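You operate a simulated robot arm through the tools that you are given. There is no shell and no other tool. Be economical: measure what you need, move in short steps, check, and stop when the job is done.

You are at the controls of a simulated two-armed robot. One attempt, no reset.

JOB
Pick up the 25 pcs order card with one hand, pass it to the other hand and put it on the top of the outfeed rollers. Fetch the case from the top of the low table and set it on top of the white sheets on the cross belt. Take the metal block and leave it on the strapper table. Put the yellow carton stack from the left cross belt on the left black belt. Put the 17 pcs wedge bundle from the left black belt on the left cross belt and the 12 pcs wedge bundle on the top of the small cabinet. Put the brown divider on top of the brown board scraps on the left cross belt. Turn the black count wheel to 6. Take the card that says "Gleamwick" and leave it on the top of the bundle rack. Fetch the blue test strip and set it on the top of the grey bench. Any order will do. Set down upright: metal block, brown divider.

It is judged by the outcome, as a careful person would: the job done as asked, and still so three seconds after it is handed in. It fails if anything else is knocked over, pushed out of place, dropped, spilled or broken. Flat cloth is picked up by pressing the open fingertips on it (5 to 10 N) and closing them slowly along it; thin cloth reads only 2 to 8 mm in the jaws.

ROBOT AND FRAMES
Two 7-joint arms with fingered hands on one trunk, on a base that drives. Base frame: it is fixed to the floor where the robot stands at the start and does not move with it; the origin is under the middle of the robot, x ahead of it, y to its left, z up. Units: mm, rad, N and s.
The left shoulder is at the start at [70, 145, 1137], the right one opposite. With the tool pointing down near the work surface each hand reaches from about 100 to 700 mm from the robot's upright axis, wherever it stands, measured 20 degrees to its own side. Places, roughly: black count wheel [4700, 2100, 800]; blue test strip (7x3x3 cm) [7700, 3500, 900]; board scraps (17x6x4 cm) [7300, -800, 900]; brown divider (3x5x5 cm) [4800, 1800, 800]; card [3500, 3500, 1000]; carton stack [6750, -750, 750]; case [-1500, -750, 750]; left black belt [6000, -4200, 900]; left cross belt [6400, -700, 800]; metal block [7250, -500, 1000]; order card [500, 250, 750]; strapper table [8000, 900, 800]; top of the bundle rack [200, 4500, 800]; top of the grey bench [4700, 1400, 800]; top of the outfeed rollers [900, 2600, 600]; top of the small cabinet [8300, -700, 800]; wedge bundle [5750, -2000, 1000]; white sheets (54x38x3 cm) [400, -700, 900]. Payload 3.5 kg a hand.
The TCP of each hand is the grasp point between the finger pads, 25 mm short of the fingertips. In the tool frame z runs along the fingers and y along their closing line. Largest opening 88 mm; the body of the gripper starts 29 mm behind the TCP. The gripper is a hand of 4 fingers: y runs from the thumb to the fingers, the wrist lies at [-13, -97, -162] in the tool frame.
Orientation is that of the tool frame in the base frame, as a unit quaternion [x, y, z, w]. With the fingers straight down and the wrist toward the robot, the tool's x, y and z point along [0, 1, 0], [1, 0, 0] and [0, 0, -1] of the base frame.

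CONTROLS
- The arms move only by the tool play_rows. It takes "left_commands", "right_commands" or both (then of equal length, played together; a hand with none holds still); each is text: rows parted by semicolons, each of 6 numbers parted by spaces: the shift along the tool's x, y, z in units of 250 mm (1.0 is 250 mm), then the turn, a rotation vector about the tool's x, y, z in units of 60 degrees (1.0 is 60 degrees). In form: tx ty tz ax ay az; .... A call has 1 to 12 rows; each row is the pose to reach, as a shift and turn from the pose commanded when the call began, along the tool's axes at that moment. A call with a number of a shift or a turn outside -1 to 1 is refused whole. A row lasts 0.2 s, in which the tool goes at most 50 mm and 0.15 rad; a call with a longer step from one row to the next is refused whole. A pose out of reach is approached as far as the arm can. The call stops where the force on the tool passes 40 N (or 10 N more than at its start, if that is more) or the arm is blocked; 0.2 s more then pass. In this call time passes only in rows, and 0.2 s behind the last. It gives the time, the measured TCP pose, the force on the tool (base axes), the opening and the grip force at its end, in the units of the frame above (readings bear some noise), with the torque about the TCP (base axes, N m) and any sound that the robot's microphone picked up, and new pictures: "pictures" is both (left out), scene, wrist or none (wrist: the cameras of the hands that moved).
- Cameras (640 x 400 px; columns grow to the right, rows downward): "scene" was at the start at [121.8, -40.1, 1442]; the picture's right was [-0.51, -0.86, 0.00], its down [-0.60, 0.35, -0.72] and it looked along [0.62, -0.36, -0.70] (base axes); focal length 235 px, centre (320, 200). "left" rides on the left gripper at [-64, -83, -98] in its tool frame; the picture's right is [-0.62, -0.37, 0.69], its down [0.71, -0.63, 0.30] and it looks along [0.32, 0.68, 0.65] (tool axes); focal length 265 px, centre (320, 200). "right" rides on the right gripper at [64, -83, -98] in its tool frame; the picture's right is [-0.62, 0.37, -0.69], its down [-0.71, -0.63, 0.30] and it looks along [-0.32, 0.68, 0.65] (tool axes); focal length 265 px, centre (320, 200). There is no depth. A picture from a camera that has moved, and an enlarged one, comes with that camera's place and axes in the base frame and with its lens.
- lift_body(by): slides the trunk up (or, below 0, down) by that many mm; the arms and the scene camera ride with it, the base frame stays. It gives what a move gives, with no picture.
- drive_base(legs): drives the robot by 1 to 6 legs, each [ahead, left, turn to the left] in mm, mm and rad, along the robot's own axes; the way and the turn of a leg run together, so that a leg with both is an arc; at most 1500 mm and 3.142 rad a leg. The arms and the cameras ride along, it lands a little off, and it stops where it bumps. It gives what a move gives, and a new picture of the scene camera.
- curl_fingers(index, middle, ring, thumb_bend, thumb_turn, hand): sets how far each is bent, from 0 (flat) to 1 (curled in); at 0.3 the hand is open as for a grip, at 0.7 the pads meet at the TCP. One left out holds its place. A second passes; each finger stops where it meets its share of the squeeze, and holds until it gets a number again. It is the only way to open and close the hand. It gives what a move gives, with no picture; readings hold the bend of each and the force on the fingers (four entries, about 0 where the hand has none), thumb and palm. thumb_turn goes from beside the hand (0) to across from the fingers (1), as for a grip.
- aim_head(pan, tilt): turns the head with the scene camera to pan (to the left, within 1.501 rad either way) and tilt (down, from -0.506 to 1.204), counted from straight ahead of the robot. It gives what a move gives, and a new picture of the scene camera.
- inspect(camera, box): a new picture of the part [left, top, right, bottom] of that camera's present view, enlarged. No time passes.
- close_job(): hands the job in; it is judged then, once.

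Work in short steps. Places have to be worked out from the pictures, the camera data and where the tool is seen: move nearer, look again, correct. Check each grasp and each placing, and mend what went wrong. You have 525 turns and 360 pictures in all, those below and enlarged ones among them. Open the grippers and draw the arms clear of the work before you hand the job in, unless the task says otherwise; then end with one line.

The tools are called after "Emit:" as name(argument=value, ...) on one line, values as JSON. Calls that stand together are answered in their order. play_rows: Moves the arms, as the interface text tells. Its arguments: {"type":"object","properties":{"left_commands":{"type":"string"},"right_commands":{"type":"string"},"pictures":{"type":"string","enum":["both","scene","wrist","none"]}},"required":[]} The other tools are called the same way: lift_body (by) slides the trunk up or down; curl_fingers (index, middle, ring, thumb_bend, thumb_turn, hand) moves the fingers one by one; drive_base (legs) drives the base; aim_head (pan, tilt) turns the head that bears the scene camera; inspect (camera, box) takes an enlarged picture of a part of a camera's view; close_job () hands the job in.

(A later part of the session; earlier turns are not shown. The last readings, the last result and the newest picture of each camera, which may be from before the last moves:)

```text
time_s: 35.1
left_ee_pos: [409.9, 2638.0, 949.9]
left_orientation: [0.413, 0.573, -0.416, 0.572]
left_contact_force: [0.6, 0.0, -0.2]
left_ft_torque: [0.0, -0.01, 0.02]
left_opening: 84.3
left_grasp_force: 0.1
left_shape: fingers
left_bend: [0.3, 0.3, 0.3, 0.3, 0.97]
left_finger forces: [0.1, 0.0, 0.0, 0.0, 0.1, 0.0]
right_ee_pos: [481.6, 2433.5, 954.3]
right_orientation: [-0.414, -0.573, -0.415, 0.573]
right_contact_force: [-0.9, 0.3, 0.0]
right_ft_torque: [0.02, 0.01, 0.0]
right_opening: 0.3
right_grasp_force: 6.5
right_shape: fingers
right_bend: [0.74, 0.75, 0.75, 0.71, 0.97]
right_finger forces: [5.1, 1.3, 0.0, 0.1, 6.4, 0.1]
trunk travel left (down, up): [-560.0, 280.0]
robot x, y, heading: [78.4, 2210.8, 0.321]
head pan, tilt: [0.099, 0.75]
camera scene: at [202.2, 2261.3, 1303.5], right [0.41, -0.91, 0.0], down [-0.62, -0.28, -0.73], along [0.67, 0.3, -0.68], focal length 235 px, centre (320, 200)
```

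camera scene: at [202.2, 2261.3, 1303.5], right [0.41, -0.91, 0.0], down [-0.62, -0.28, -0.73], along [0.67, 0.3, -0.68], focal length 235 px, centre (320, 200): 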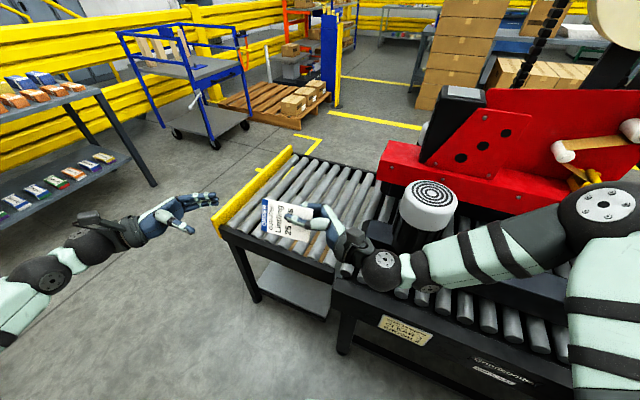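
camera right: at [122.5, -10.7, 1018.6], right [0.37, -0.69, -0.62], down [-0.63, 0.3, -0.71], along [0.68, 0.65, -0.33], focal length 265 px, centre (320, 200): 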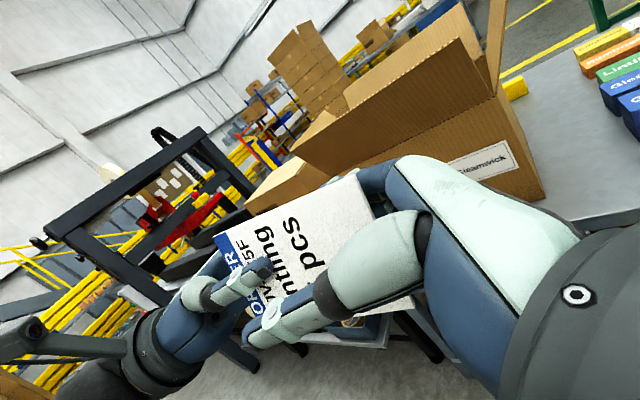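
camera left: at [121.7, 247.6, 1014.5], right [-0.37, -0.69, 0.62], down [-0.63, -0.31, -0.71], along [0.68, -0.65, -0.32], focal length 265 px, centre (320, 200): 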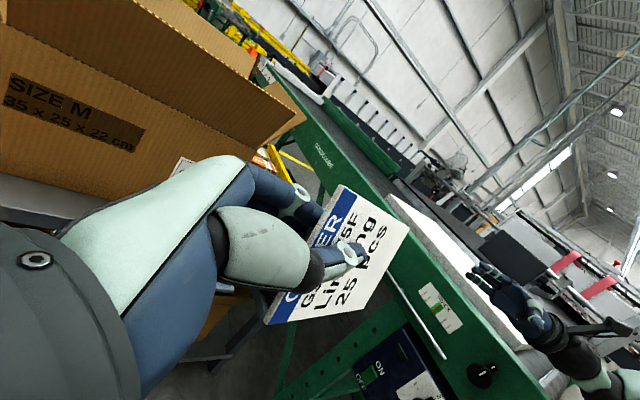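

Roller surface is near z≈530, front rail at x≈655, y 2405–2950. First I turn the right hand so the card becomes flat (fingers forward, thumb on top): first 60°.

Emit:
play_rows(right_commands="0 0 -0.05 -0.072 0.072 0.072; 0 0 -0.1 -0.144 0.144 0.144; 0 0 -0.15 -0.216 0.216 0.216; 0 0 -0.2 -0.289 0.289 0.289; 0 0 -0.25 -0.361 0.361 0.361; 0 0 -0.3 -0.433 0.433 0.433; 0 0 -0.35 -0.505 0.505 0.505; 0 0 -0.4 -0.577 0.577 0.577", pictures="none")

Emit:
play_rows(right_commands="0 0 0 -0.072 0.072 0.072; 0 0 0 -0.144 0.144 0.144; 0 0 0 -0.216 0.216 0.216; 0 0 0 -0.289 0.289 0.289; 0 0 0 -0.361 0.361 0.361; 0 0 0 -0.433 0.433 0.433; 0 0 0 -0.505 0.505 0.505; 0 0 0 -0.577 0.577 0.577", pictures="scene")

```text
time_s: 37.1
left_ee_pos: [409.9, 2636.8, 950.7]
left_orientation: [0.414, 0.573, -0.416, 0.572]
left_contact_force: [0.6, -0.2, -0.6]
left_ft_torque: [-0.02, 0.0, 0.0]
left_opening: 84.5
left_grasp_force: 0.0
left_shape: fingers
left_bend: [0.3, 0.3, 0.3, 0.3, 0.97]
left_finger forces: [0.0, 0.1, 0.0, 0.0, 0.1, 0.1]
right_ee_pos: [523.3, 2328.3, 987.4]
right_orientation: [-0.543, -0.12, -0.518, 0.65]
right_contact_force: [0.1, -0.4, -0.8]
right_ft_torque: [-0.01, 0.01, 0.03]
right_opening: 0.0
right_grasp_force: 5.1
right_shape: fingers
right_bend: [0.74, 0.75, 0.75, 0.71, 0.97]
right_finger forces: [4.3, 1.0, 0.1, 0.0, 5.2, 0.1]
trunk travel left (down, up): [-560.0, 280.0]
robot x, y, heading: [74.9, 2213.2, 0.314]
head pan, tilt: [0.099, 0.75]
stopped in row 8 (right hand): the arm was blocked; the commanded pose is now the measured one
```

```text
time_s: 37.6
left_ee_pos: [409.9, 2637.9, 950.4]
left_orientation: [0.414, 0.574, -0.415, 0.572]
left_contact_force: [-0.4, 0.3, 0.2]
left_ft_torque: [0.0, 0.0, 0.02]
left_opening: 84.6
left_grasp_force: 0.1
left_shape: fingers
left_bend: [0.3, 0.3, 0.3, 0.3, 0.97]
left_finger forces: [0.0, 0.0, 0.0, 0.0, 0.0, 0.0]
right_ee_pos: [554.2, 2296.6, 977.1]
right_orientation: [0.569, 0.117, 0.576, -0.575]
right_contact_force: [0.2, 0.1, -0.3]
right_ft_torque: [-0.01, 0.01, 0.0]
right_opening: 0.0
right_grasp_force: 5.4
right_shape: fingers
right_bend: [0.74, 0.75, 0.75, 0.71, 0.97]
right_finger forces: [4.3, 0.9, 0.0, 0.1, 5.1, 0.0]
right hand out of reach, approached as far as the arm can: row 1, 2
trunk travel left (down, up): [-560.0, 280.0]
robot x, y, heading: [78.0, 2212.3, 0.318]
head pan, tilt: [0.099, 0.75]
stopped in row 2 (right hand): the arm was blocked; the commanded pose is now the measured one
camera scene: at [202.5, 2261.1, 1303.4], right [0.4, -0.91, 0.0], down [-0.62, -0.28, -0.73], along [0.67, 0.3, -0.68], focal length 235 px, centre (320, 200)
```

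scene: 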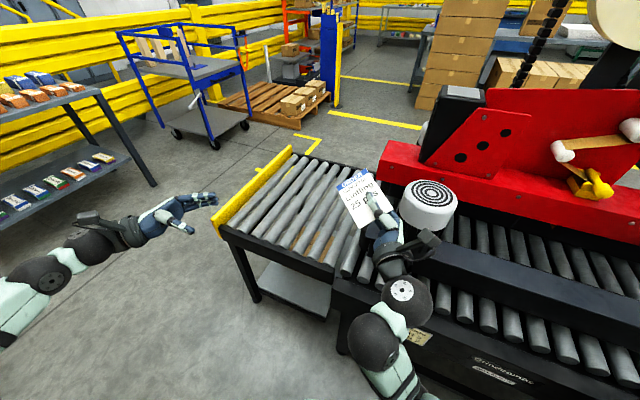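

The palm-down roll hit an arm limit, so I'll instead use a 45°-forward tilted tool-down pose. Rotating there in three parts.

Emit:
play_rows(right_commands="0 0 0 -0.006 -0.077 -0.088; 0 0 0 -0.012 -0.155 -0.176; 0 0 0 -0.018 -0.232 -0.263; 0 0 0 -0.023 -0.309 -0.351; 0 0 0 -0.029 -0.387 -0.439; 0 0 0 -0.035 -0.464 -0.527", pictures="none")

Emit:
play_rows(right_commands="0 0 0 -0.006 -0.077 -0.088; 0 0 0 -0.012 -0.155 -0.176; 0 0 0 -0.018 -0.232 -0.263; 0 0 0 -0.023 -0.309 -0.351; 0 0 0 -0.029 -0.387 -0.439; 0 0 0 -0.035 -0.464 -0.527", pictures="none")

```text
time_s: 38.4
left_ee_pos: [409.1, 2639.1, 950.2]
left_orientation: [0.415, 0.573, -0.415, 0.573]
left_contact_force: [-1.1, 0.6, 0.2]
left_ft_torque: [-0.03, 0.0, 0.0]
left_opening: 84.3
left_grasp_force: 0.1
left_shape: fingers
left_bend: [0.3, 0.3, 0.3, 0.3, 0.97]
left_finger forces: [0.0, 0.0, 0.1, 0.1, 0.0, 0.1]
right_ee_pos: [571.9, 2270.0, 955.2]
right_orientation: [0.644, 0.277, 0.588, -0.405]
right_contact_force: [-0.1, 1.0, -0.4]
right_ft_torque: [0.0, -0.02, -0.02]
right_opening: 0.2
right_grasp_force: 5.0
right_shape: fingers
right_bend: [0.74, 0.75, 0.75, 0.71, 0.97]
right_finger forces: [4.4, 1.0, 0.0, 0.1, 5.2, 0.0]
trunk travel left (down, up): [-560.0, 280.0]
robot x, y, heading: [77.8, 2212.8, 0.316]
head pan, tilt: [0.099, 0.75]
stopped in row 3 (right hand): the arm was blocked; the commanded pose is now the measured one
```

```text
time_s: 39.8
left_ee_pos: [409.4, 2638.1, 949.7]
left_orientation: [0.414, 0.573, -0.415, 0.573]
left_contact_force: [0.6, 1.1, -0.1]
left_ft_torque: [-0.02, -0.02, 0.06]
left_opening: 84.4
left_grasp_force: 0.0
left_shape: fingers
left_bend: [0.3, 0.3, 0.3, 0.3, 0.97]
left_finger forces: [0.0, 0.0, 0.0, 0.0, 0.0, 0.0]
right_ee_pos: [605.8, 2266.7, 923.7]
right_orientation: [0.671, 0.517, 0.511, -0.145]
right_contact_force: [1.1, 0.0, -0.1]
right_ft_torque: [-0.02, -0.01, -0.01]
right_opening: 0.0
right_grasp_force: 5.5
right_shape: fingers
right_bend: [0.74, 0.75, 0.75, 0.71, 0.97]
right_finger forces: [4.3, 0.7, 0.1, 0.0, 5.1, 0.1]
right hand out of reach, approached as far as the arm can: row 3, 4, 5, 6
trunk travel left (down, up): [-560.0, 280.0]
robot x, y, heading: [76.6, 2209.2, 0.316]
head pan, tilt: [0.099, 0.75]
```

Continuing the turn to the 45° forward-down pose.

Emit:
play_rows(right_commands="0 0 0 -0.002 -0.073 -0.095; 0 0 0 -0.004 -0.146 -0.19; 0 0 0 -0.005 -0.219 -0.285; 0 0 0 -0.007 -0.292 -0.38; 0 0 0 -0.009 -0.364 -0.476; 0 0 0 -0.01 -0.437 -0.571; 0 0 0 -0.012 -0.51 -0.666; 0 0 0 -0.014 -0.583 -0.761", pictures="scene")

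```text
time_s: 41.6
left_ee_pos: [409.3, 2637.9, 949.2]
left_orientation: [0.414, 0.573, -0.415, 0.573]
left_contact_force: [0.2, 0.6, 0.4]
left_ft_torque: [-0.03, 0.01, -0.01]
left_opening: 84.6
left_grasp_force: 0.0
left_shape: fingers
left_bend: [0.3, 0.3, 0.3, 0.3, 0.97]
left_finger forces: [0.1, 0.0, 0.0, 0.0, 0.0, 0.0]
right_ee_pos: [637.0, 2262.6, 917.7]
right_orientation: [0.55, 0.743, 0.317, 0.21]
right_contact_force: [-4.2, 3.1, -2.5]
right_ft_torque: [0.04, 0.04, 0.0]
right_opening: 0.0
right_grasp_force: 7.9
right_shape: fingers
right_bend: [0.74, 0.75, 0.75, 0.71, 0.96]
right_finger forces: [5.3, 0.1, 4.1, 0.1, 5.8, 0.1]
right hand out of reach, approached as far as the arm can: row 1, 2, 3, 4, 5, 6, 7, 8
trunk travel left (down, up): [-560.0, 280.0]
robot x, y, heading: [78.7, 2208.0, 0.319]
head pan, tilt: [0.099, 0.75]
camera scene: at [201.5, 2262.3, 1303.4], right [0.4, -0.91, 0.0], down [-0.62, -0.28, -0.73], along [0.67, 0.29, -0.68], focal length 235 px, centre (320, 200)
```

scene: 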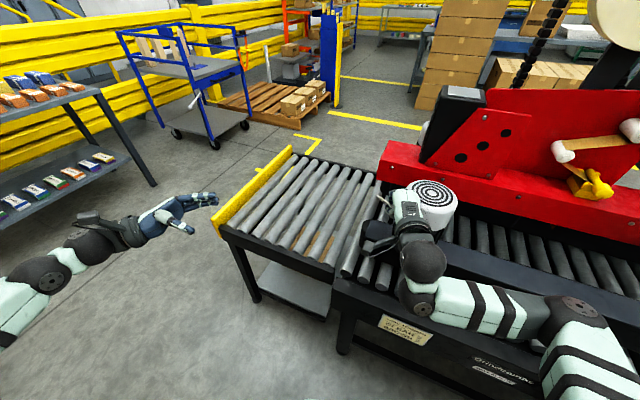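

The hand drifted near the machine's white-topped cylinder and the card seems to touch it lightly. Backing off up and left.

Emit:
play_rows(right_commands="0 0 -0.12 0 0 0; 0.05 0 -0.26 0 0 0; 0.15 0 -0.38 0 0 0; 0.3 0 -0.45 0 0 0", pictures="both")

```text
time_s: 42.6
left_ee_pos: [409.1, 2640.2, 950.2]
left_orientation: [0.414, 0.572, -0.415, 0.574]
left_contact_force: [1.0, 0.6, 0.1]
left_ft_torque: [0.0, 0.0, 0.01]
left_opening: 84.2
left_grasp_force: 0.2
left_shape: fingers
left_bend: [0.3, 0.3, 0.3, 0.3, 0.97]
left_finger forces: [0.0, 0.0, 0.0, 0.0, 0.0, 0.0]
right_ee_pos: [533.7, 2310.9, 1000.3]
right_orientation: [0.542, 0.749, 0.308, 0.226]
right_contact_force: [-0.4, 0.2, -1.1]
right_ft_torque: [0.0, 0.01, 0.01]
right_opening: 0.3
right_grasp_force: 5.5
right_shape: fingers
right_bend: [0.74, 0.75, 0.75, 0.71, 0.96]
right_finger forces: [4.7, 0.3, 0.1, 0.1, 5.2, 0.1]
trunk travel left (down, up): [-560.0, 280.0]
robot x, y, heading: [77.1, 2210.9, 0.318]
head pan, tilt: [0.099, 0.75]
camera scene: at [201.2, 2263.7, 1303.4], right [0.4, -0.91, 0.0], down [-0.62, -0.28, -0.73], along [0.67, 0.29, -0.68], focal length 235 px, centre (320, 200)
camera right: at [392.1, 2332.6, 1011.8], right [-0.03, -0.66, 0.75], down [0.0, -0.75, -0.66], along [1.0, -0.01, 0.02], focal length 265 px, centre (320, 200)
```

scene: 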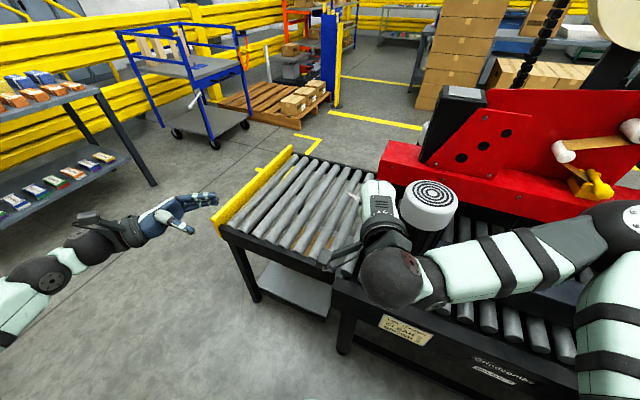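
right: 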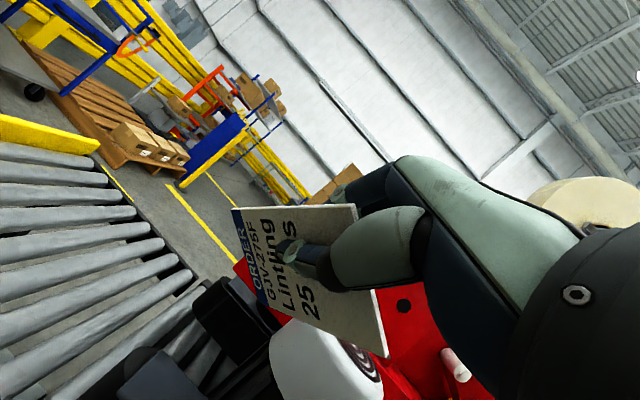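

Card still held fine, cylinder undisturbed. Driving a bit left and ahead to bring the roller area into reach.

Emit:
drive_base(legs=[[0, 150, 0], [190, 0, 0]])

```text
time_s: 45.1
left_ee_pos: [547.2, 2836.8, 949.9]
left_orientation: [0.415, 0.573, -0.416, 0.572]
left_contact_force: [0.4, -0.3, -1.2]
left_ft_torque: [0.01, 0.0, -0.02]
left_opening: 84.4
left_grasp_force: 0.0
left_shape: fingers
left_bend: [0.3, 0.3, 0.3, 0.3, 0.97]
left_finger forces: [0.1, 0.0, 0.0, 0.0, 0.1, 0.0]
right_ee_pos: [673.4, 2508.2, 999.4]
right_orientation: [0.544, 0.748, 0.307, 0.225]
right_contact_force: [0.6, 0.7, 0.3]
right_ft_torque: [0.01, -0.02, 0.0]
right_opening: 0.0
right_grasp_force: 5.2
right_shape: fingers
right_bend: [0.74, 0.75, 0.75, 0.71, 0.96]
right_finger forces: [4.8, 0.3, 0.0, 0.0, 5.2, 0.0]
trunk travel left (down, up): [-560.0, 280.0]
robot x, y, heading: [211.8, 2407.7, 0.316]
head pan, tilt: [0.099, 0.75]
camera scene: at [339.7, 2460.7, 1303.4], right [0.4, -0.92, 0.0], down [-0.62, -0.27, -0.73], along [0.67, 0.29, -0.68], focal length 235 px, centre (320, 200)
```

scene: 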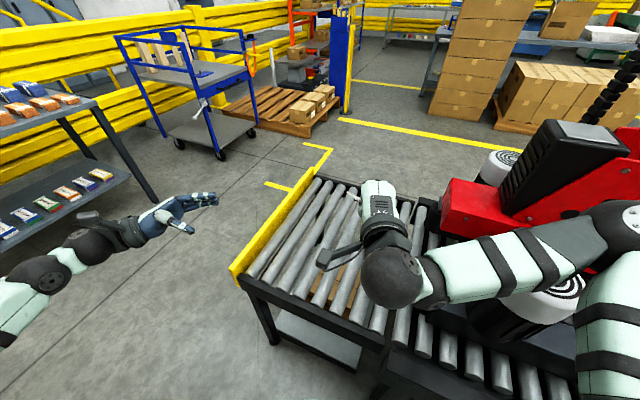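

The right elbow is above the machine's cylinder, so before lowering I shift the robot 160 mm further left.

Emit:
drive_base(legs=[[50, 170, 0]])

```text
time_s: 46.6
left_ee_pos: [544.9, 3012.3, 948.8]
left_orientation: [0.415, 0.572, -0.417, 0.572]
left_contact_force: [-0.5, 0.1, -0.3]
left_ft_torque: [-0.01, 0.04, -0.03]
left_opening: 84.6
left_grasp_force: 0.0
left_shape: fingers
left_bend: [0.3, 0.3, 0.3, 0.3, 0.97]
left_finger forces: [0.0, 0.0, 0.1, 0.0, 0.1, 0.0]
right_ee_pos: [669.1, 2683.7, 999.8]
right_orientation: [0.544, 0.747, 0.308, 0.225]
right_contact_force: [0.1, 0.1, -0.1]
right_ft_torque: [-0.01, 0.01, 0.02]
right_opening: 0.0
right_grasp_force: 5.2
right_shape: fingers
right_bend: [0.74, 0.75, 0.75, 0.71, 0.96]
right_finger forces: [4.8, 0.2, 0.0, 0.0, 5.4, 0.1]
trunk travel left (down, up): [-560.0, 280.0]
robot x, y, heading: [210.6, 2588.7, 0.314]
head pan, tilt: [0.099, 0.75]
camera scene: at [335.7, 2637.6, 1303.4], right [0.4, -0.92, 0.0], down [-0.63, -0.27, -0.73], along [0.67, 0.29, -0.68], focal length 235 px, centre (320, 200)
```

scene: 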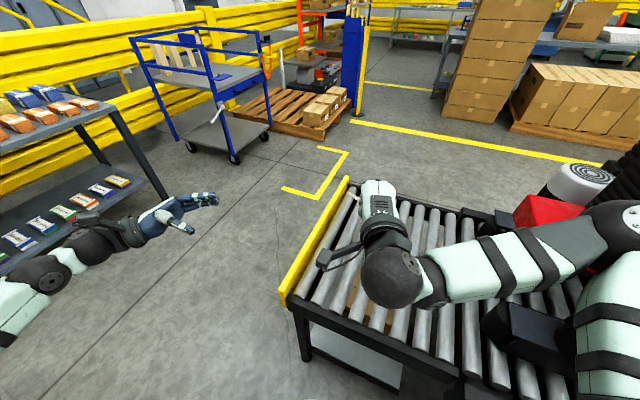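

Clear now. Lowering the trunk 150 mm.

Emit:
lift_body(by=-150)

Emit:
play_rows(right_commands="-0.04 -0.055 0.14 0 0 0; -0.08 -0.11 0.28 0 0 0; -0.12 -0.165 0.42 0 0 0; -0.16 -0.22 0.56 0 0 0; -0.2 -0.275 0.7 0 0 0; -0.22 -0.31 0.78 0 0 0", pictures="both")

```text
time_s: 48.4
left_ee_pos: [545.3, 3011.3, 801.3]
left_orientation: [0.415, 0.572, -0.417, 0.572]
left_contact_force: [-0.1, 0.2, 0.2]
left_ft_torque: [0.02, -0.03, 0.0]
left_opening: 84.4
left_grasp_force: 0.1
left_shape: fingers
left_bend: [0.3, 0.3, 0.3, 0.3, 0.97]
left_finger forces: [0.1, 0.0, 0.0, 0.1, 0.0, 0.1]
right_ee_pos: [668.8, 2682.8, 850.4]
right_orientation: [0.544, 0.748, 0.308, 0.225]
right_contact_force: [0.7, -0.1, 0.3]
right_ft_torque: [-0.02, -0.02, -0.01]
right_opening: 0.1
right_grasp_force: 5.3
right_shape: fingers
right_bend: [0.74, 0.75, 0.75, 0.71, 0.96]
right_finger forces: [4.8, 0.2, 0.0, 0.1, 5.3, 0.0]
trunk travel left (down, up): [-410.0, 430.0]
robot x, y, heading: [210.5, 2586.0, 0.314]
head pan, tilt: [0.099, 0.75]
```

```text
time_s: 49.8
left_ee_pos: [543.1, 3011.2, 801.8]
left_orientation: [0.417, 0.571, -0.416, 0.572]
left_contact_force: [-0.6, -1.0, -0.4]
left_ft_torque: [-0.01, -0.03, 0.0]
left_opening: 84.3
left_grasp_force: 0.0
left_shape: fingers
left_bend: [0.3, 0.3, 0.3, 0.3, 0.97]
left_finger forces: [0.0, 0.1, 0.0, 0.1, 0.1, 0.0]
right_ee_pos: [764.3, 2654.5, 663.7]
right_orientation: [0.545, 0.745, 0.31, 0.228]
right_contact_force: [0.4, -0.6, 15.1]
right_ft_torque: [-0.22, -1.21, -0.04]
right_opening: 0.0
right_grasp_force: 23.9
right_shape: fingers
right_bend: [0.74, 0.74, 0.74, 0.73, 0.97]
right_finger forces: [8.5, 11.5, 11.6, 0.0, 16.7, 0.0]
trunk travel left (down, up): [-410.0, 430.0]
robot x, y, heading: [211.5, 2584.4, 0.307]
head pan, tilt: [0.099, 0.75]
camera scene: at [332.9, 2637.0, 1154.1], right [0.4, -0.92, 0.0], down [-0.62, -0.27, -0.73], along [0.67, 0.29, -0.68], focal length 235 px, centre (320, 200)
camera right: at [621.7, 2676.9, 673.4], right [-0.03, -0.66, 0.75], down [0.0, -0.75, -0.66], along [1.0, -0.02, 0.03], focal length 265 px, centre (320, 200)
```

scene: 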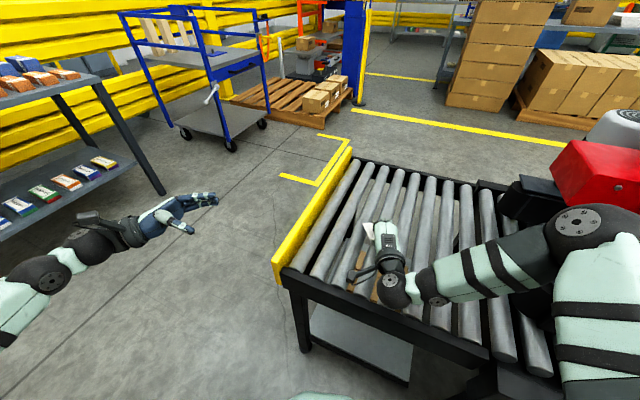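
right: 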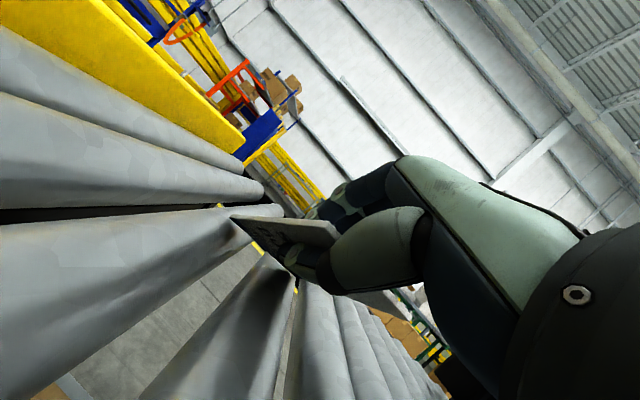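

The card's far edge has reached the rollers (15 N). I ease up 8 mm and then look before releasing.

Emit:
play_rows(right_commands="0 0.022 -0.022 0 0 0; 0 0.022 -0.022 0 0 0", pictures="none")

Emit:
inspect(camera="scene", box=[320, 180, 480, 320])

Emit:
inspect(camera="right", box=[180, 150, 480, 350])

```text
time_s: 50.4
left_ee_pos: [545.3, 3012.0, 800.8]
left_orientation: [0.415, 0.571, -0.417, 0.572]
left_contact_force: [-0.1, 0.8, -0.5]
left_ft_torque: [-0.04, -0.02, 0.02]
left_opening: 84.5
left_grasp_force: 0.0
left_shape: fingers
left_bend: [0.3, 0.3, 0.3, 0.3, 0.97]
left_finger forces: [0.1, 0.0, 0.1, 0.1, 0.0, 0.0]
right_ee_pos: [762.6, 2653.9, 665.9]
right_orientation: [0.544, 0.747, 0.308, 0.225]
right_contact_force: [-0.2, 0.3, 5.4]
right_ft_torque: [-0.13, -0.44, 0.0]
right_opening: 0.0
right_grasp_force: 13.4
right_shape: fingers
right_bend: [0.74, 0.74, 0.74, 0.73, 0.97]
right_finger forces: [5.3, 4.8, 5.3, 0.0, 10.9, 0.0]
trunk travel left (down, up): [-410.0, 430.0]
robot x, y, heading: [210.0, 2586.0, 0.307]
head pan, tilt: [0.099, 0.75]
```

```text
2.86 times, centred on (400, 250) of scene
camera zoom: at [334.7, 2636.9, 1153.5], right [0.4, -0.92, 0.0], down [-0.62, -0.27, -0.73], along [0.67, 0.29, -0.68], focal length 672 px, centre (91, 57)
```

zoom: 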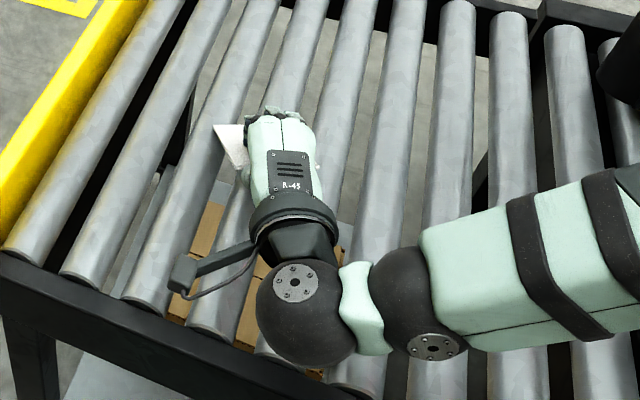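

```text
2.00 times, centred on (330, 250) of right
camera zoom: at [621.1, 2675.7, 678.4], right [-0.03, -0.66, 0.75], down [0.0, -0.75, -0.66], along [1.0, -0.02, 0.02], focal length 531 px, centre (300, 100)
```

zoom: 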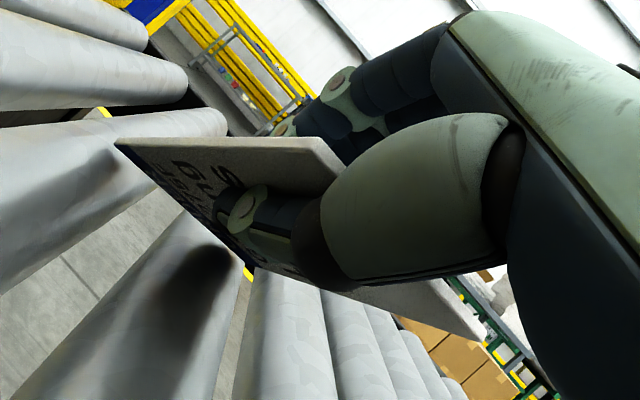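

The card has tipped nearly flat, thumb underneath close to a roller. I'll rise 20 mm for thumb clearance, then open.

Emit:
play_rows(right_commands="0 0.03 -0.03 0 0 0; 0 0.05 -0.05 0 0 0", pictures="wrist")

```text
time_s: 51.0
left_ee_pos: [545.9, 3012.1, 799.0]
left_orientation: [0.416, 0.572, -0.417, 0.571]
left_contact_force: [-0.6, -0.7, -0.5]
left_ft_torque: [0.01, 0.07, -0.03]
left_opening: 84.3
left_grasp_force: 0.0
left_shape: fingers
left_bend: [0.3, 0.3, 0.3, 0.3, 0.97]
left_finger forces: [0.0, 0.0, 0.0, 0.1, 0.0, 0.0]
right_ee_pos: [763.7, 2655.1, 683.6]
right_orientation: [0.544, 0.747, 0.307, 0.225]
right_contact_force: [0.4, -0.5, 0.9]
right_ft_torque: [-0.03, 0.02, 0.01]
right_opening: 0.0
right_grasp_force: 6.2
right_shape: fingers
right_bend: [0.74, 0.74, 0.75, 0.72, 0.96]
right_finger forces: [4.8, 1.1, 0.0, 0.0, 6.2, 0.0]
trunk travel left (down, up): [-410.0, 430.0]
robot x, y, heading: [209.8, 2584.7, 0.309]
head pan, tilt: [0.099, 0.75]
camera right: at [620.7, 2676.7, 694.6], right [-0.03, -0.66, 0.75], down [0.0, -0.75, -0.66], along [1.0, -0.02, 0.02], focal length 265 px, centre (320, 200)
```

right: 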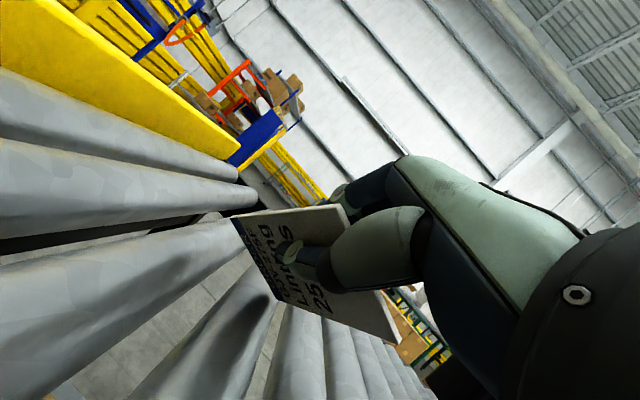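

No load now; opening the hand so the card settles down onto the rollers.

Emit:
curl_fingers(hand="right", index=0.4, middle=0.4, ring=0.4, thumb_bend=0.4)

Emit:
inspect(camera="right", box=[180, 150, 480, 350])

```text
time_s: 52.0
left_ee_pos: [546.0, 3012.8, 800.2]
left_orientation: [0.416, 0.572, -0.416, 0.571]
left_contact_force: [-0.5, 0.1, -0.4]
left_ft_torque: [-0.01, 0.0, -0.01]
left_opening: 84.5
left_grasp_force: 0.1
left_shape: fingers
left_bend: [0.3, 0.3, 0.3, 0.3, 0.97]
left_finger forces: [0.1, 0.1, 0.1, 0.0, 0.0, 0.0]
right_ee_pos: [762.7, 2655.5, 682.5]
right_orientation: [0.545, 0.747, 0.307, 0.227]
right_contact_force: [0.3, 0.1, 0.1]
right_ft_torque: [0.03, -0.02, -0.05]
right_opening: 63.0
right_grasp_force: 0.0
right_shape: fingers
right_bend: [0.4, 0.4, 0.4, 0.4, 0.97]
right_finger forces: [0.1, 0.0, 0.1, 0.0, 0.0, 0.0]
trunk travel left (down, up): [-410.0, 430.0]
robot x, y, heading: [210.5, 2585.2, 0.31]
head pan, tilt: [0.099, 0.75]
```

```text
2.00 times, centred on (330, 250) of right
camera zoom: at [621.0, 2676.8, 694.8], right [-0.03, -0.66, 0.75], down [0.0, -0.75, -0.66], along [1.0, -0.02, 0.02], focal length 531 px, centre (300, 100)
```

zoom: 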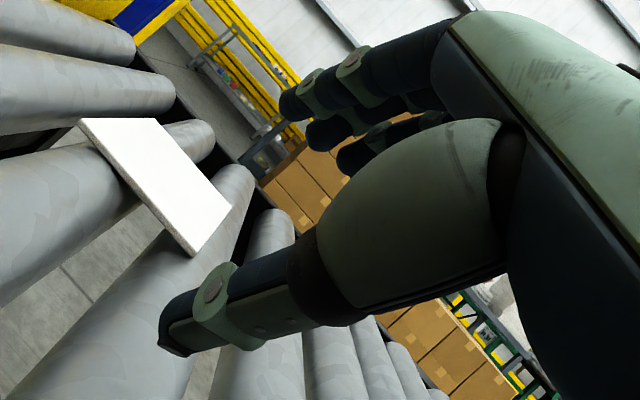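

The card lies flat on the rollers. Withdrawing the right hand up and back.

Emit:
play_rows(right_commands="0 0.02 -0.15 0 0 0; 0 0.1 -0.3 0 0 0; 0 0.22 -0.45 0 0 0; 0 0.34 -0.6 0 0 0; 0 0.46 -0.75 0 0 0", pictures="scene")

```text
time_s: 53.1
left_ee_pos: [545.2, 3012.6, 800.2]
left_orientation: [0.415, 0.572, -0.416, 0.572]
left_contact_force: [0.4, -0.6, -0.3]
left_ft_torque: [-0.02, 0.02, -0.01]
left_opening: 84.6
left_grasp_force: 0.0
left_shape: fingers
left_bend: [0.3, 0.3, 0.3, 0.3, 0.97]
left_finger forces: [0.1, 0.0, 0.0, 0.0, 0.0, 0.0]
right_ee_pos: [712.7, 2640.0, 900.0]
right_orientation: [0.545, 0.747, 0.306, 0.225]
right_contact_force: [-0.3, -0.4, 0.8]
right_ft_torque: [-0.03, -0.02, 0.0]
right_opening: 63.0
right_grasp_force: 0.0
right_shape: fingers
right_bend: [0.4, 0.4, 0.4, 0.4, 0.97]
right_finger forces: [0.1, 0.0, 0.1, 0.1, 0.0, 0.1]
trunk travel left (down, up): [-410.0, 430.0]
robot x, y, heading: [213.8, 2586.6, 0.312]
head pan, tilt: [0.099, 0.75]
camera scene: at [335.1, 2637.3, 1153.4], right [0.4, -0.92, 0.0], down [-0.63, -0.27, -0.73], along [0.67, 0.29, -0.68], focal length 235 px, centre (320, 200)
```

scene: 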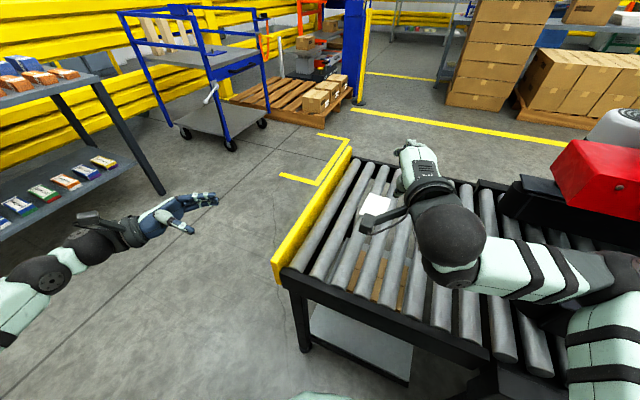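

Order card is placed. Now I return both hands to a tool-down carrying pose.

Emit:
play_rows(left_commands="0 0 0 0 0.125 0; 0 0 0 0 0.25 0; 0 0 0 0 0.375 0; 0 0 0 0 0.5 0; 0 0 0 0 0.625 0; 0 0 0 0 0.75 0", right_commands="0 0 0 0.125 0 0; 0 0 0 0.25 0 0; 0 0 0 0.375 0 0; 0 0 0 0.5 0 0; 0 0 0 0.625 0 0; 0 0 0 0.75 0 0", pictures="none")

Emit:
play_rows(left_commands="0 0 0 0 0.125 0; 0 0 0 0 0.25 0; 0 0 0 0 0.375 0; 0 0 0 0 0.5 0; 0 0 0 0 0.625 0; 0 0 0 0 0.75 0", pictures="none")

Emit:
lift_body(by=290)

Emit:
aim_head(pan=0.3, tilt=0.35)

```text
time_s: 54.5
left_ee_pos: [544.0, 3011.6, 799.5]
left_orientation: [0.544, 0.747, -0.225, 0.309]
left_contact_force: [0.0, -0.1, -0.1]
left_ft_torque: [-0.03, 0.01, -0.04]
left_opening: 84.5
left_grasp_force: 0.0
left_shape: fingers
left_bend: [0.3, 0.3, 0.3, 0.3, 0.97]
left_finger forces: [0.0, 0.0, 0.1, 0.0, 0.0, 0.0]
right_ee_pos: [783.3, 2734.3, 815.1]
right_orientation: [0.598, 0.801, 0.001, 0.011]
right_contact_force: [0.4, -0.3, 0.7]
right_ft_torque: [0.01, 0.03, 0.0]
right_opening: 63.2
right_grasp_force: 0.2
right_shape: fingers
right_bend: [0.4, 0.4, 0.4, 0.4, 0.98]
right_finger forces: [0.1, 0.0, 0.0, 0.1, 0.1, 0.0]
right hand out of reach, approached as far as the arm can: row 2, 3, 4, 5, 6
trunk travel left (down, up): [-410.0, 430.0]
robot x, y, heading: [212.8, 2587.2, 0.311]
head pan, tilt: [0.099, 0.75]
```

```text
time_s: 56.0
left_ee_pos: [545.2, 3011.1, 800.6]
left_orientation: [0.589, 0.808, 0.0, 0.0]
left_contact_force: [-0.1, 0.3, -0.6]
left_ft_torque: [0.03, 0.01, -0.02]
left_opening: 84.7
left_grasp_force: 0.0
left_shape: fingers
left_bend: [0.3, 0.3, 0.3, 0.3, 0.97]
left_finger forces: [0.1, 0.0, 0.1, 0.0, 0.0, 0.1]
right_ee_pos: [783.7, 2734.0, 816.6]
right_orientation: [0.6, 0.8, 0.002, 0.012]
right_contact_force: [-0.2, 0.4, 0.1]
right_ft_torque: [-0.02, 0.01, -0.03]
right_opening: 63.4
right_grasp_force: 0.1
right_shape: fingers
right_bend: [0.4, 0.4, 0.4, 0.4, 0.98]
right_finger forces: [0.0, 0.1, 0.0, 0.0, 0.0, 0.0]
trunk travel left (down, up): [-410.0, 430.0]
robot x, y, heading: [210.5, 2587.5, 0.311]
head pan, tilt: [0.099, 0.75]
```

```text
time_s: 58.9
left_ee_pos: [545.3, 3011.2, 1089.7]
left_orientation: [0.589, 0.808, 0.0, 0.0]
left_contact_force: [0.5, -0.2, 0.2]
left_ft_torque: [-0.01, -0.01, -0.01]
left_opening: 84.4
left_grasp_force: 0.0
left_shape: fingers
left_bend: [0.3, 0.3, 0.3, 0.3, 0.97]
left_finger forces: [0.0, 0.1, 0.1, 0.1, 0.0, 0.0]
right_ee_pos: [783.0, 2734.1, 1106.1]
right_orientation: [0.6, 0.8, 0.003, 0.012]
right_contact_force: [-0.2, 0.4, 0.2]
right_ft_torque: [-0.02, 0.01, 0.01]
right_opening: 63.3
right_grasp_force: 0.0
right_shape: fingers
right_bend: [0.4, 0.4, 0.4, 0.4, 0.98]
right_finger forces: [0.0, 0.1, 0.0, 0.0, 0.1, 0.1]
trunk travel left (down, up): [-700.0, 140.0]
robot x, y, heading: [210.6, 2585.4, 0.313]
head pan, tilt: [0.099, 0.75]
```

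```text
time_s: 59.7
left_ee_pos: [544.0, 3012.5, 1089.9]
left_orientation: [0.589, 0.808, -0.001, 0.0]
left_contact_force: [0.4, -0.3, 0.4]
left_ft_torque: [-0.01, -0.02, -0.01]
left_opening: 84.5
left_grasp_force: 0.0
left_shape: fingers
left_bend: [0.3, 0.3, 0.3, 0.3, 0.97]
left_finger forces: [0.0, 0.0, 0.1, 0.1, 0.0, 0.0]
right_ee_pos: [783.6, 2735.0, 1105.6]
right_orientation: [0.6, 0.8, 0.003, 0.012]
right_contact_force: [-0.5, -0.6, 0.2]
right_ft_torque: [-0.01, 0.01, 0.01]
right_opening: 63.4
right_grasp_force: 0.0
right_shape: fingers
right_bend: [0.4, 0.4, 0.4, 0.4, 0.98]
right_finger forces: [0.1, 0.0, 0.0, 0.1, 0.1, 0.0]
trunk travel left (down, up): [-700.0, 140.0]
robot x, y, heading: [214.4, 2586.0, 0.308]
head pan, tilt: [0.3, 0.351]
camera scene: at [336.0, 2657.3, 1479.0], right [0.57, -0.82, 0.0], down [-0.28, -0.2, -0.94], along [0.77, 0.54, -0.34], focal length 235 px, centre (320, 200)
```

scene: 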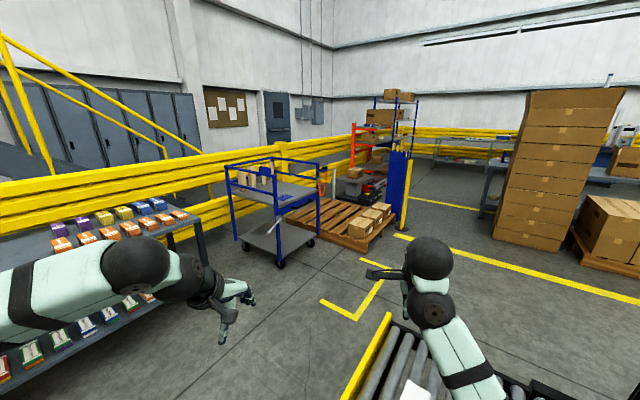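

Now look for the "Gleamwick" card around [3500, 3500, 1000], near the blue post/rack.

Emit:
inspect(camera="scene", box=[320, 70, 540, 250])

```text
2.22 times, centred on (430, 160) of scene
camera zoom: at [336.0, 2657.3, 1479.0], right [0.57, -0.82, 0.0], down [-0.28, -0.2, -0.94], along [0.77, 0.54, -0.34], focal length 523 px, centre (76, 289)
```

zoom: 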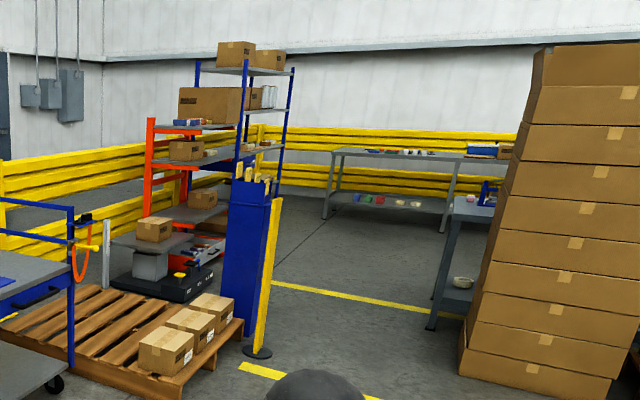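

I'll drive around the end of the rollers: strafe to y≈3430, straighten, then go along +x.

Emit:
drive_base(legs=[[260, 815, 0], [0, 0, -0.31], [1450, 0, 0], [600, -50, 0]])

```text
time_s: 74.9
left_ee_pos: [2708.0, 3680.3, 1088.7]
left_orientation: [0.702, 0.712, -0.002, -0.001]
left_contact_force: [0.3, 0.1, 0.0]
left_ft_torque: [0.0, 0.0, 0.0]
left_opening: 84.6
left_grasp_force: 0.2
left_shape: fingers
left_bend: [0.3, 0.3, 0.3, 0.3, 0.97]
left_finger forces: [0.1, 0.0, 0.1, 0.1, 0.0, 0.1]
right_ee_pos: [2855.2, 3347.3, 1104.8]
right_orientation: [0.711, 0.703, 0.001, 0.011]
right_contact_force: [0.2, -0.1, -0.3]
right_ft_torque: [-0.02, 0.02, 0.01]
right_opening: 63.2
right_grasp_force: 0.0
right_shape: fingers
right_bend: [0.4, 0.4, 0.4, 0.4, 0.98]
right_finger forces: [0.0, 0.0, 0.1, 0.0, 0.1, 0.0]
trunk travel left (down, up): [-700.0, 140.0]
robot x, y, heading: [2264.4, 3375.3, 0.015]
head pan, tilt: [0.3, 0.351]
stopped in leg 4: the robot was blocked; the commanded pose is now the measured one
camera scene: at [2404.1, 3403.4, 1478.7], right [0.31, -0.95, 0.0], down [-0.33, -0.11, -0.94], along [0.89, 0.29, -0.35], focal length 235 px, centre (320, 200)
```

scene: 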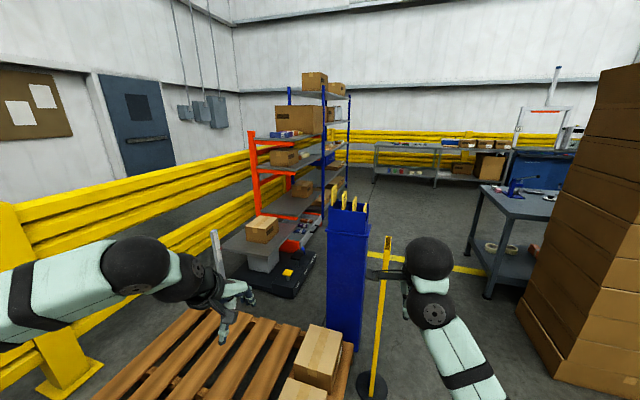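

The base bumped (likely the pallet's corner) and stopped. I check the floor in front, and the blue bin's contents.

Emit:
inspect(camera="scene", box=[220, 170, 420, 300])

Emit:
aim_head(pan=0.3, tilt=1.0)

```text
3.08 times, centred on (320, 235) of scene
camera zoom: at [2404.1, 3403.4, 1478.7], right [0.31, -0.95, 0.0], down [-0.33, -0.11, -0.94], along [0.89, 0.29, -0.35], focal length 724 px, centre (320, 92)
```

zoom: 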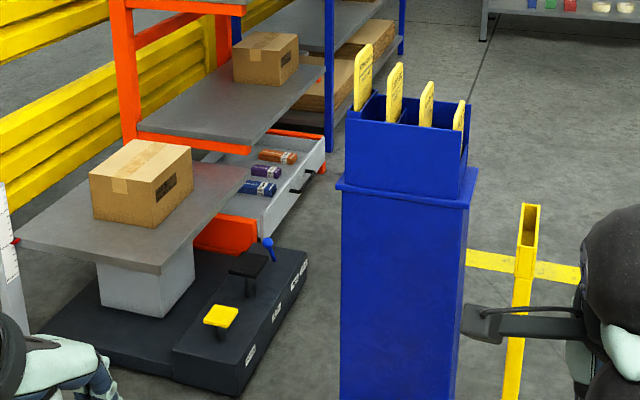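

```text
time_s: 76.0
left_ee_pos: [2706.0, 3680.4, 1090.3]
left_orientation: [0.702, 0.712, -0.001, -0.001]
left_contact_force: [-0.1, 0.4, 0.8]
left_ft_torque: [0.03, 0.0, 0.0]
left_opening: 84.2
left_grasp_force: 0.0
left_shape: fingers
left_bend: [0.3, 0.3, 0.3, 0.3, 0.97]
left_finger forces: [0.1, 0.0, 0.0, 0.0, 0.0, 0.1]
right_ee_pos: [2851.9, 3346.8, 1105.8]
right_orientation: [0.712, 0.702, 0.001, 0.014]
right_contact_force: [-0.7, 0.5, 0.4]
right_ft_torque: [-0.03, -0.01, -0.02]
right_opening: 63.0
right_grasp_force: 0.2
right_shape: fingers
right_bend: [0.4, 0.4, 0.4, 0.4, 0.98]
right_finger forces: [0.0, 0.0, 0.0, 0.1, 0.0, 0.0]
trunk travel left (down, up): [-700.0, 140.0]
robot x, y, heading: [2260.0, 3374.1, 0.014]
head pan, tilt: [0.3, 1.0]
camera scene: at [2378.8, 3396.2, 1424.4], right [0.31, -0.95, 0.0], down [-0.8, -0.26, -0.54], along [0.51, 0.17, -0.84], focal length 235 px, centre (320, 200)
```

scene: 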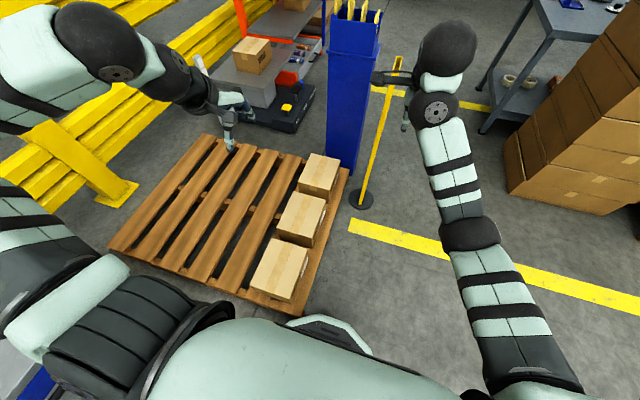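

The yellow cards stand in the blue bin's top at about [3620, 3560, 1000+]; I bumped the pallet corner at [2490, 3541]. I'll retract the right hand, back out, and go round on the aisle side to face the bin from y≈2850.

Emit:
play_rows(right_commands="-0.12 -0.13 0 0 0 0; -0.24 -0.26 0 0 0 0; -0.36 -0.39 0 0 0 0; -0.48 -0.52 0 0 0 0; -0.6 -0.64 0 0 0 0", pictures="none")

Emit:
drive_base(legs=[[-150, 0, 0], [0, -520, 0], [1440, 0, 0], [0, 0, 1.55]])

```text
time_s: 77.2
left_ee_pos: [2703.2, 3677.1, 1093.0]
left_orientation: [0.702, 0.712, 0.003, -0.001]
left_contact_force: [-0.7, -0.7, 0.6]
left_ft_torque: [0.04, -0.01, 0.01]
left_opening: 84.5
left_grasp_force: 0.2
left_shape: fingers
left_bend: [0.3, 0.3, 0.3, 0.3, 0.97]
left_finger forces: [0.1, 0.1, 0.0, 0.0, 0.0, 0.1]
right_ee_pos: [2749.1, 3226.9, 972.3]
right_orientation: [0.716, 0.698, 0.008, 0.021]
right_contact_force: [-0.2, -0.8, 0.5]
right_ft_torque: [-0.02, -0.01, 0.0]
right_opening: 63.4
right_grasp_force: 0.1
right_shape: fingers
right_bend: [0.4, 0.4, 0.4, 0.4, 0.98]
right_finger forces: [0.1, 0.1, 0.1, 0.1, 0.0, 0.1]
right hand out of reach, approached as far as the arm can: row 1, 2, 3, 4, 5
trunk travel left (down, up): [-700.0, 140.0]
robot x, y, heading: [2262.6, 3371.0, 0.014]
head pan, tilt: [0.3, 1.0]
```

```text
time_s: 91.7
left_ee_pos: [3248.2, 3317.6, 1090.4]
left_orientation: [-0.007, 1.0, 0.0, 0.0]
left_contact_force: [0.2, -0.8, 0.4]
left_ft_torque: [0.03, 0.03, -0.02]
left_opening: 84.3
left_grasp_force: 0.1
left_shape: fingers
left_bend: [0.3, 0.3, 0.3, 0.3, 0.97]
left_finger forces: [0.0, 0.0, 0.1, 0.0, 0.0, 0.0]
right_ee_pos: [3699.3, 3363.1, 971.5]
right_orientation: [0.013, 1.0, 0.019, 0.011]
right_contact_force: [-0.1, 0.8, 0.0]
right_ft_torque: [-0.01, -0.02, -0.01]
right_opening: 63.4
right_grasp_force: 0.0
right_shape: fingers
right_bend: [0.4, 0.4, 0.4, 0.4, 0.98]
right_finger forces: [0.0, 0.0, 0.1, 0.0, 0.1, 0.1]
trunk travel left (down, up): [-700.0, 140.0]
robot x, y, heading: [3555.7, 2873.0, 1.584]
head pan, tilt: [0.3, 1.0]
camera scene: at [3534.9, 2991.2, 1424.3], right [0.95, 0.31, 0.0], down [0.26, -0.8, -0.54], along [-0.17, 0.51, -0.84], focal length 235 px, centre (320, 200)
```

scene: 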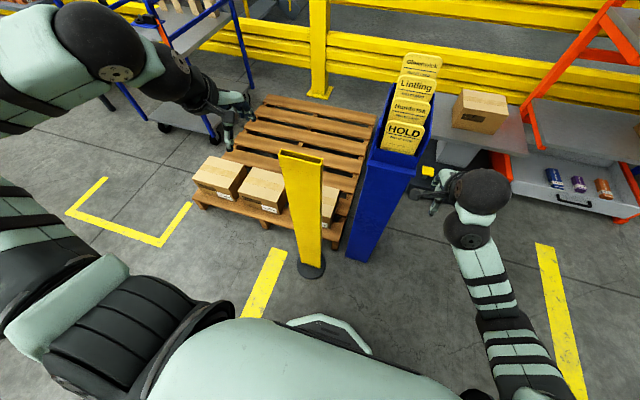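

The farthest yellow card reads "Gleamwick". Let me zoom to measure.

Emit:
inspect(camera="scene", box=[330, 40, 490, 160])

Emit:
inspect(camera="right", box=[0, 0, 640, 400])

```text
3.33 times, centred on (410, 100) of scene
camera zoom: at [3534.9, 2991.2, 1424.3], right [0.95, 0.31, 0.0], down [0.26, -0.8, -0.54], along [-0.17, 0.51, -0.84], focal length 784 px, centre (20, 533)
```

zoom: 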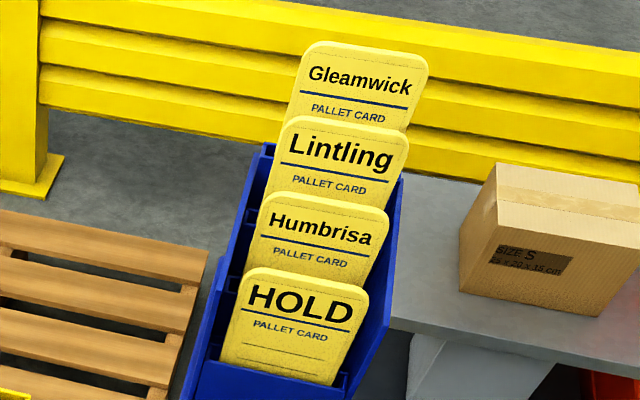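

```text
1.00 times, centred on (320, 200) of right (not enlarged: the box is as wide or as high as the picture)
camera zoom: at [3629.9, 3277.8, 1067.0], right [0.61, 0.32, 0.72], down [0.7, -0.64, -0.31], along [0.36, 0.7, -0.62], focal length 265 px, centre (320, 200)
```

zoom: 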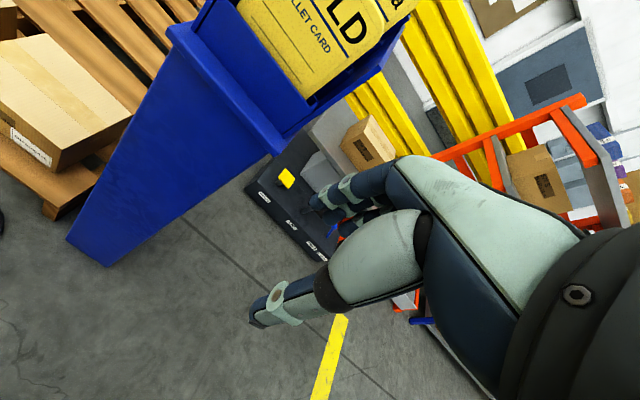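

Gleamwick card's top is near [3587, 3675, 1120], spaced ~47 mm behind the others. First I move the right hand out of the bin's way (right, up).

Emit:
play_rows(right_commands="-0.12 -0.02 -0.08 0 0 0; -0.24 -0.04 -0.16 0 0 0; -0.36 -0.06 -0.24 0 0 0; -0.48 -0.08 -0.32 0 0 0; -0.6 -0.1 -0.4 0 0 0", pictures="none")

```text
time_s: 92.9
left_ee_pos: [3249.2, 3315.6, 1092.5]
left_orientation: [-0.007, 1.0, 0.0, 0.0]
left_contact_force: [0.6, -1.0, -0.2]
left_ft_torque: [-0.03, 0.03, 0.02]
left_opening: 84.3
left_grasp_force: 0.0
left_shape: fingers
left_bend: [0.3, 0.3, 0.3, 0.3, 0.97]
left_finger forces: [0.0, 0.0, 0.0, 0.1, 0.1, 0.1]
right_ee_pos: [3749.4, 3309.6, 958.7]
right_orientation: [0.026, 0.999, 0.036, 0.017]
right_contact_force: [-0.1, -0.2, -0.6]
right_ft_torque: [0.03, -0.02, 0.01]
right_opening: 63.2
right_grasp_force: 0.0
right_shape: fingers
right_bend: [0.4, 0.4, 0.4, 0.4, 0.98]
right_finger forces: [0.0, 0.1, 0.0, 0.0, 0.1, 0.0]
right hand out of reach, approached as far as the arm can: row 1, 2, 3, 4, 5
trunk travel left (down, up): [-700.0, 140.0]
robot x, y, heading: [3557.1, 2876.1, 1.584]
head pan, tilt: [0.3, 1.0]
```

The right arm appears stuck near a joint limit. I'll test an upward, forward shift with a look.

Emit:
play_rows(right_commands="-0.05 0.05 -0.12 0 0 0; -0.1 0.1 -0.25 0 0 0; -0.15 0.15 -0.4 0 0 0; -0.2 0.2 -0.55 0 0 0", pictures="scene")

```text
time_s: 93.9
left_ee_pos: [3248.0, 3317.8, 1090.9]
left_orientation: [-0.007, 1.0, 0.0, 0.0]
left_contact_force: [0.5, -1.2, -0.1]
left_ft_torque: [0.02, 0.0, 0.0]
left_opening: 84.5
left_grasp_force: 0.1
left_shape: fingers
left_bend: [0.3, 0.3, 0.3, 0.3, 0.97]
left_finger forces: [0.0, 0.0, 0.1, 0.0, 0.0, 0.0]
right_ee_pos: [3720.3, 3328.4, 957.3]
right_orientation: [0.014, 1.0, 0.021, 0.012]
right_contact_force: [0.5, 0.3, -0.3]
right_ft_torque: [0.02, 0.01, 0.01]
right_opening: 63.3
right_grasp_force: 0.0
right_shape: fingers
right_bend: [0.4, 0.4, 0.4, 0.4, 0.98]
right_finger forces: [0.0, 0.0, 0.1, 0.1, 0.0, 0.0]
right hand out of reach, approached as far as the arm can: row 1, 2, 3, 4
trunk travel left (down, up): [-700.0, 140.0]
robot x, y, heading: [3553.3, 2874.9, 1.579]
head pan, tilt: [0.3, 1.0]
camera scene: at [3534.9, 2990.8, 1424.4], right [0.95, 0.31, 0.0], down [0.26, -0.8, -0.54], along [-0.17, 0.51, -0.84], focal length 235 px, centre (320, 200)
```

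scene: 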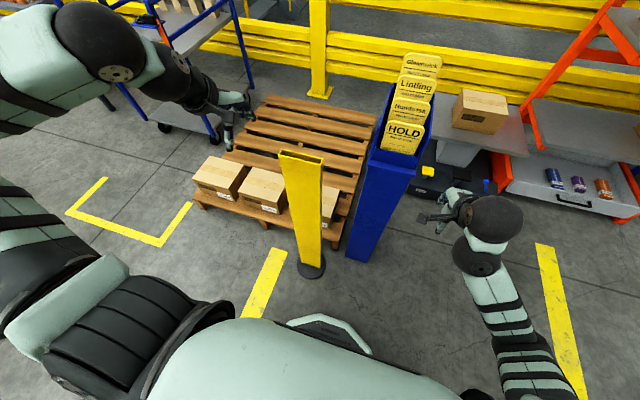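

The right arm is in an elbow-low posture, so lifting is unreachable. I'll move it down and to the right instead, clear of the bin.

Emit:
play_rows(right_commands="-0.11 0 0.1 0 0 0; -0.22 -0.05 0.2 0 0 0; -0.33 -0.12 0.3 0 0 0; -0.44 -0.2 0.4 0 0 0; -0.56 -0.25 0.45 0 0 0", pictures="none")

```text
time_s: 95.1
left_ee_pos: [3248.1, 3318.5, 1091.0]
left_orientation: [-0.007, 1.0, -0.001, 0.001]
left_contact_force: [-0.1, 0.7, 0.1]
left_ft_torque: [-0.03, 0.01, 0.0]
left_opening: 84.5
left_grasp_force: 0.0
left_shape: fingers
left_bend: [0.3, 0.3, 0.3, 0.3, 0.97]
left_finger forces: [0.0, 0.1, 0.1, 0.0, 0.1, 0.1]
right_ee_pos: [3759.9, 3256.0, 860.8]
right_orientation: [0.015, 1.0, 0.021, 0.013]
right_contact_force: [-0.3, -0.3, -0.6]
right_ft_torque: [0.02, -0.02, 0.0]
right_opening: 63.7
right_grasp_force: 0.1
right_shape: fingers
right_bend: [0.4, 0.4, 0.4, 0.4, 0.98]
right_finger forces: [0.0, 0.1, 0.1, 0.0, 0.1, 0.0]
right hand out of reach, approached as far as the arm can: row 1, 2, 3, 4, 5
trunk travel left (down, up): [-700.0, 140.0]
robot x, y, heading: [3556.5, 2876.6, 1.582]
head pan, tilt: [0.3, 1.0]
```

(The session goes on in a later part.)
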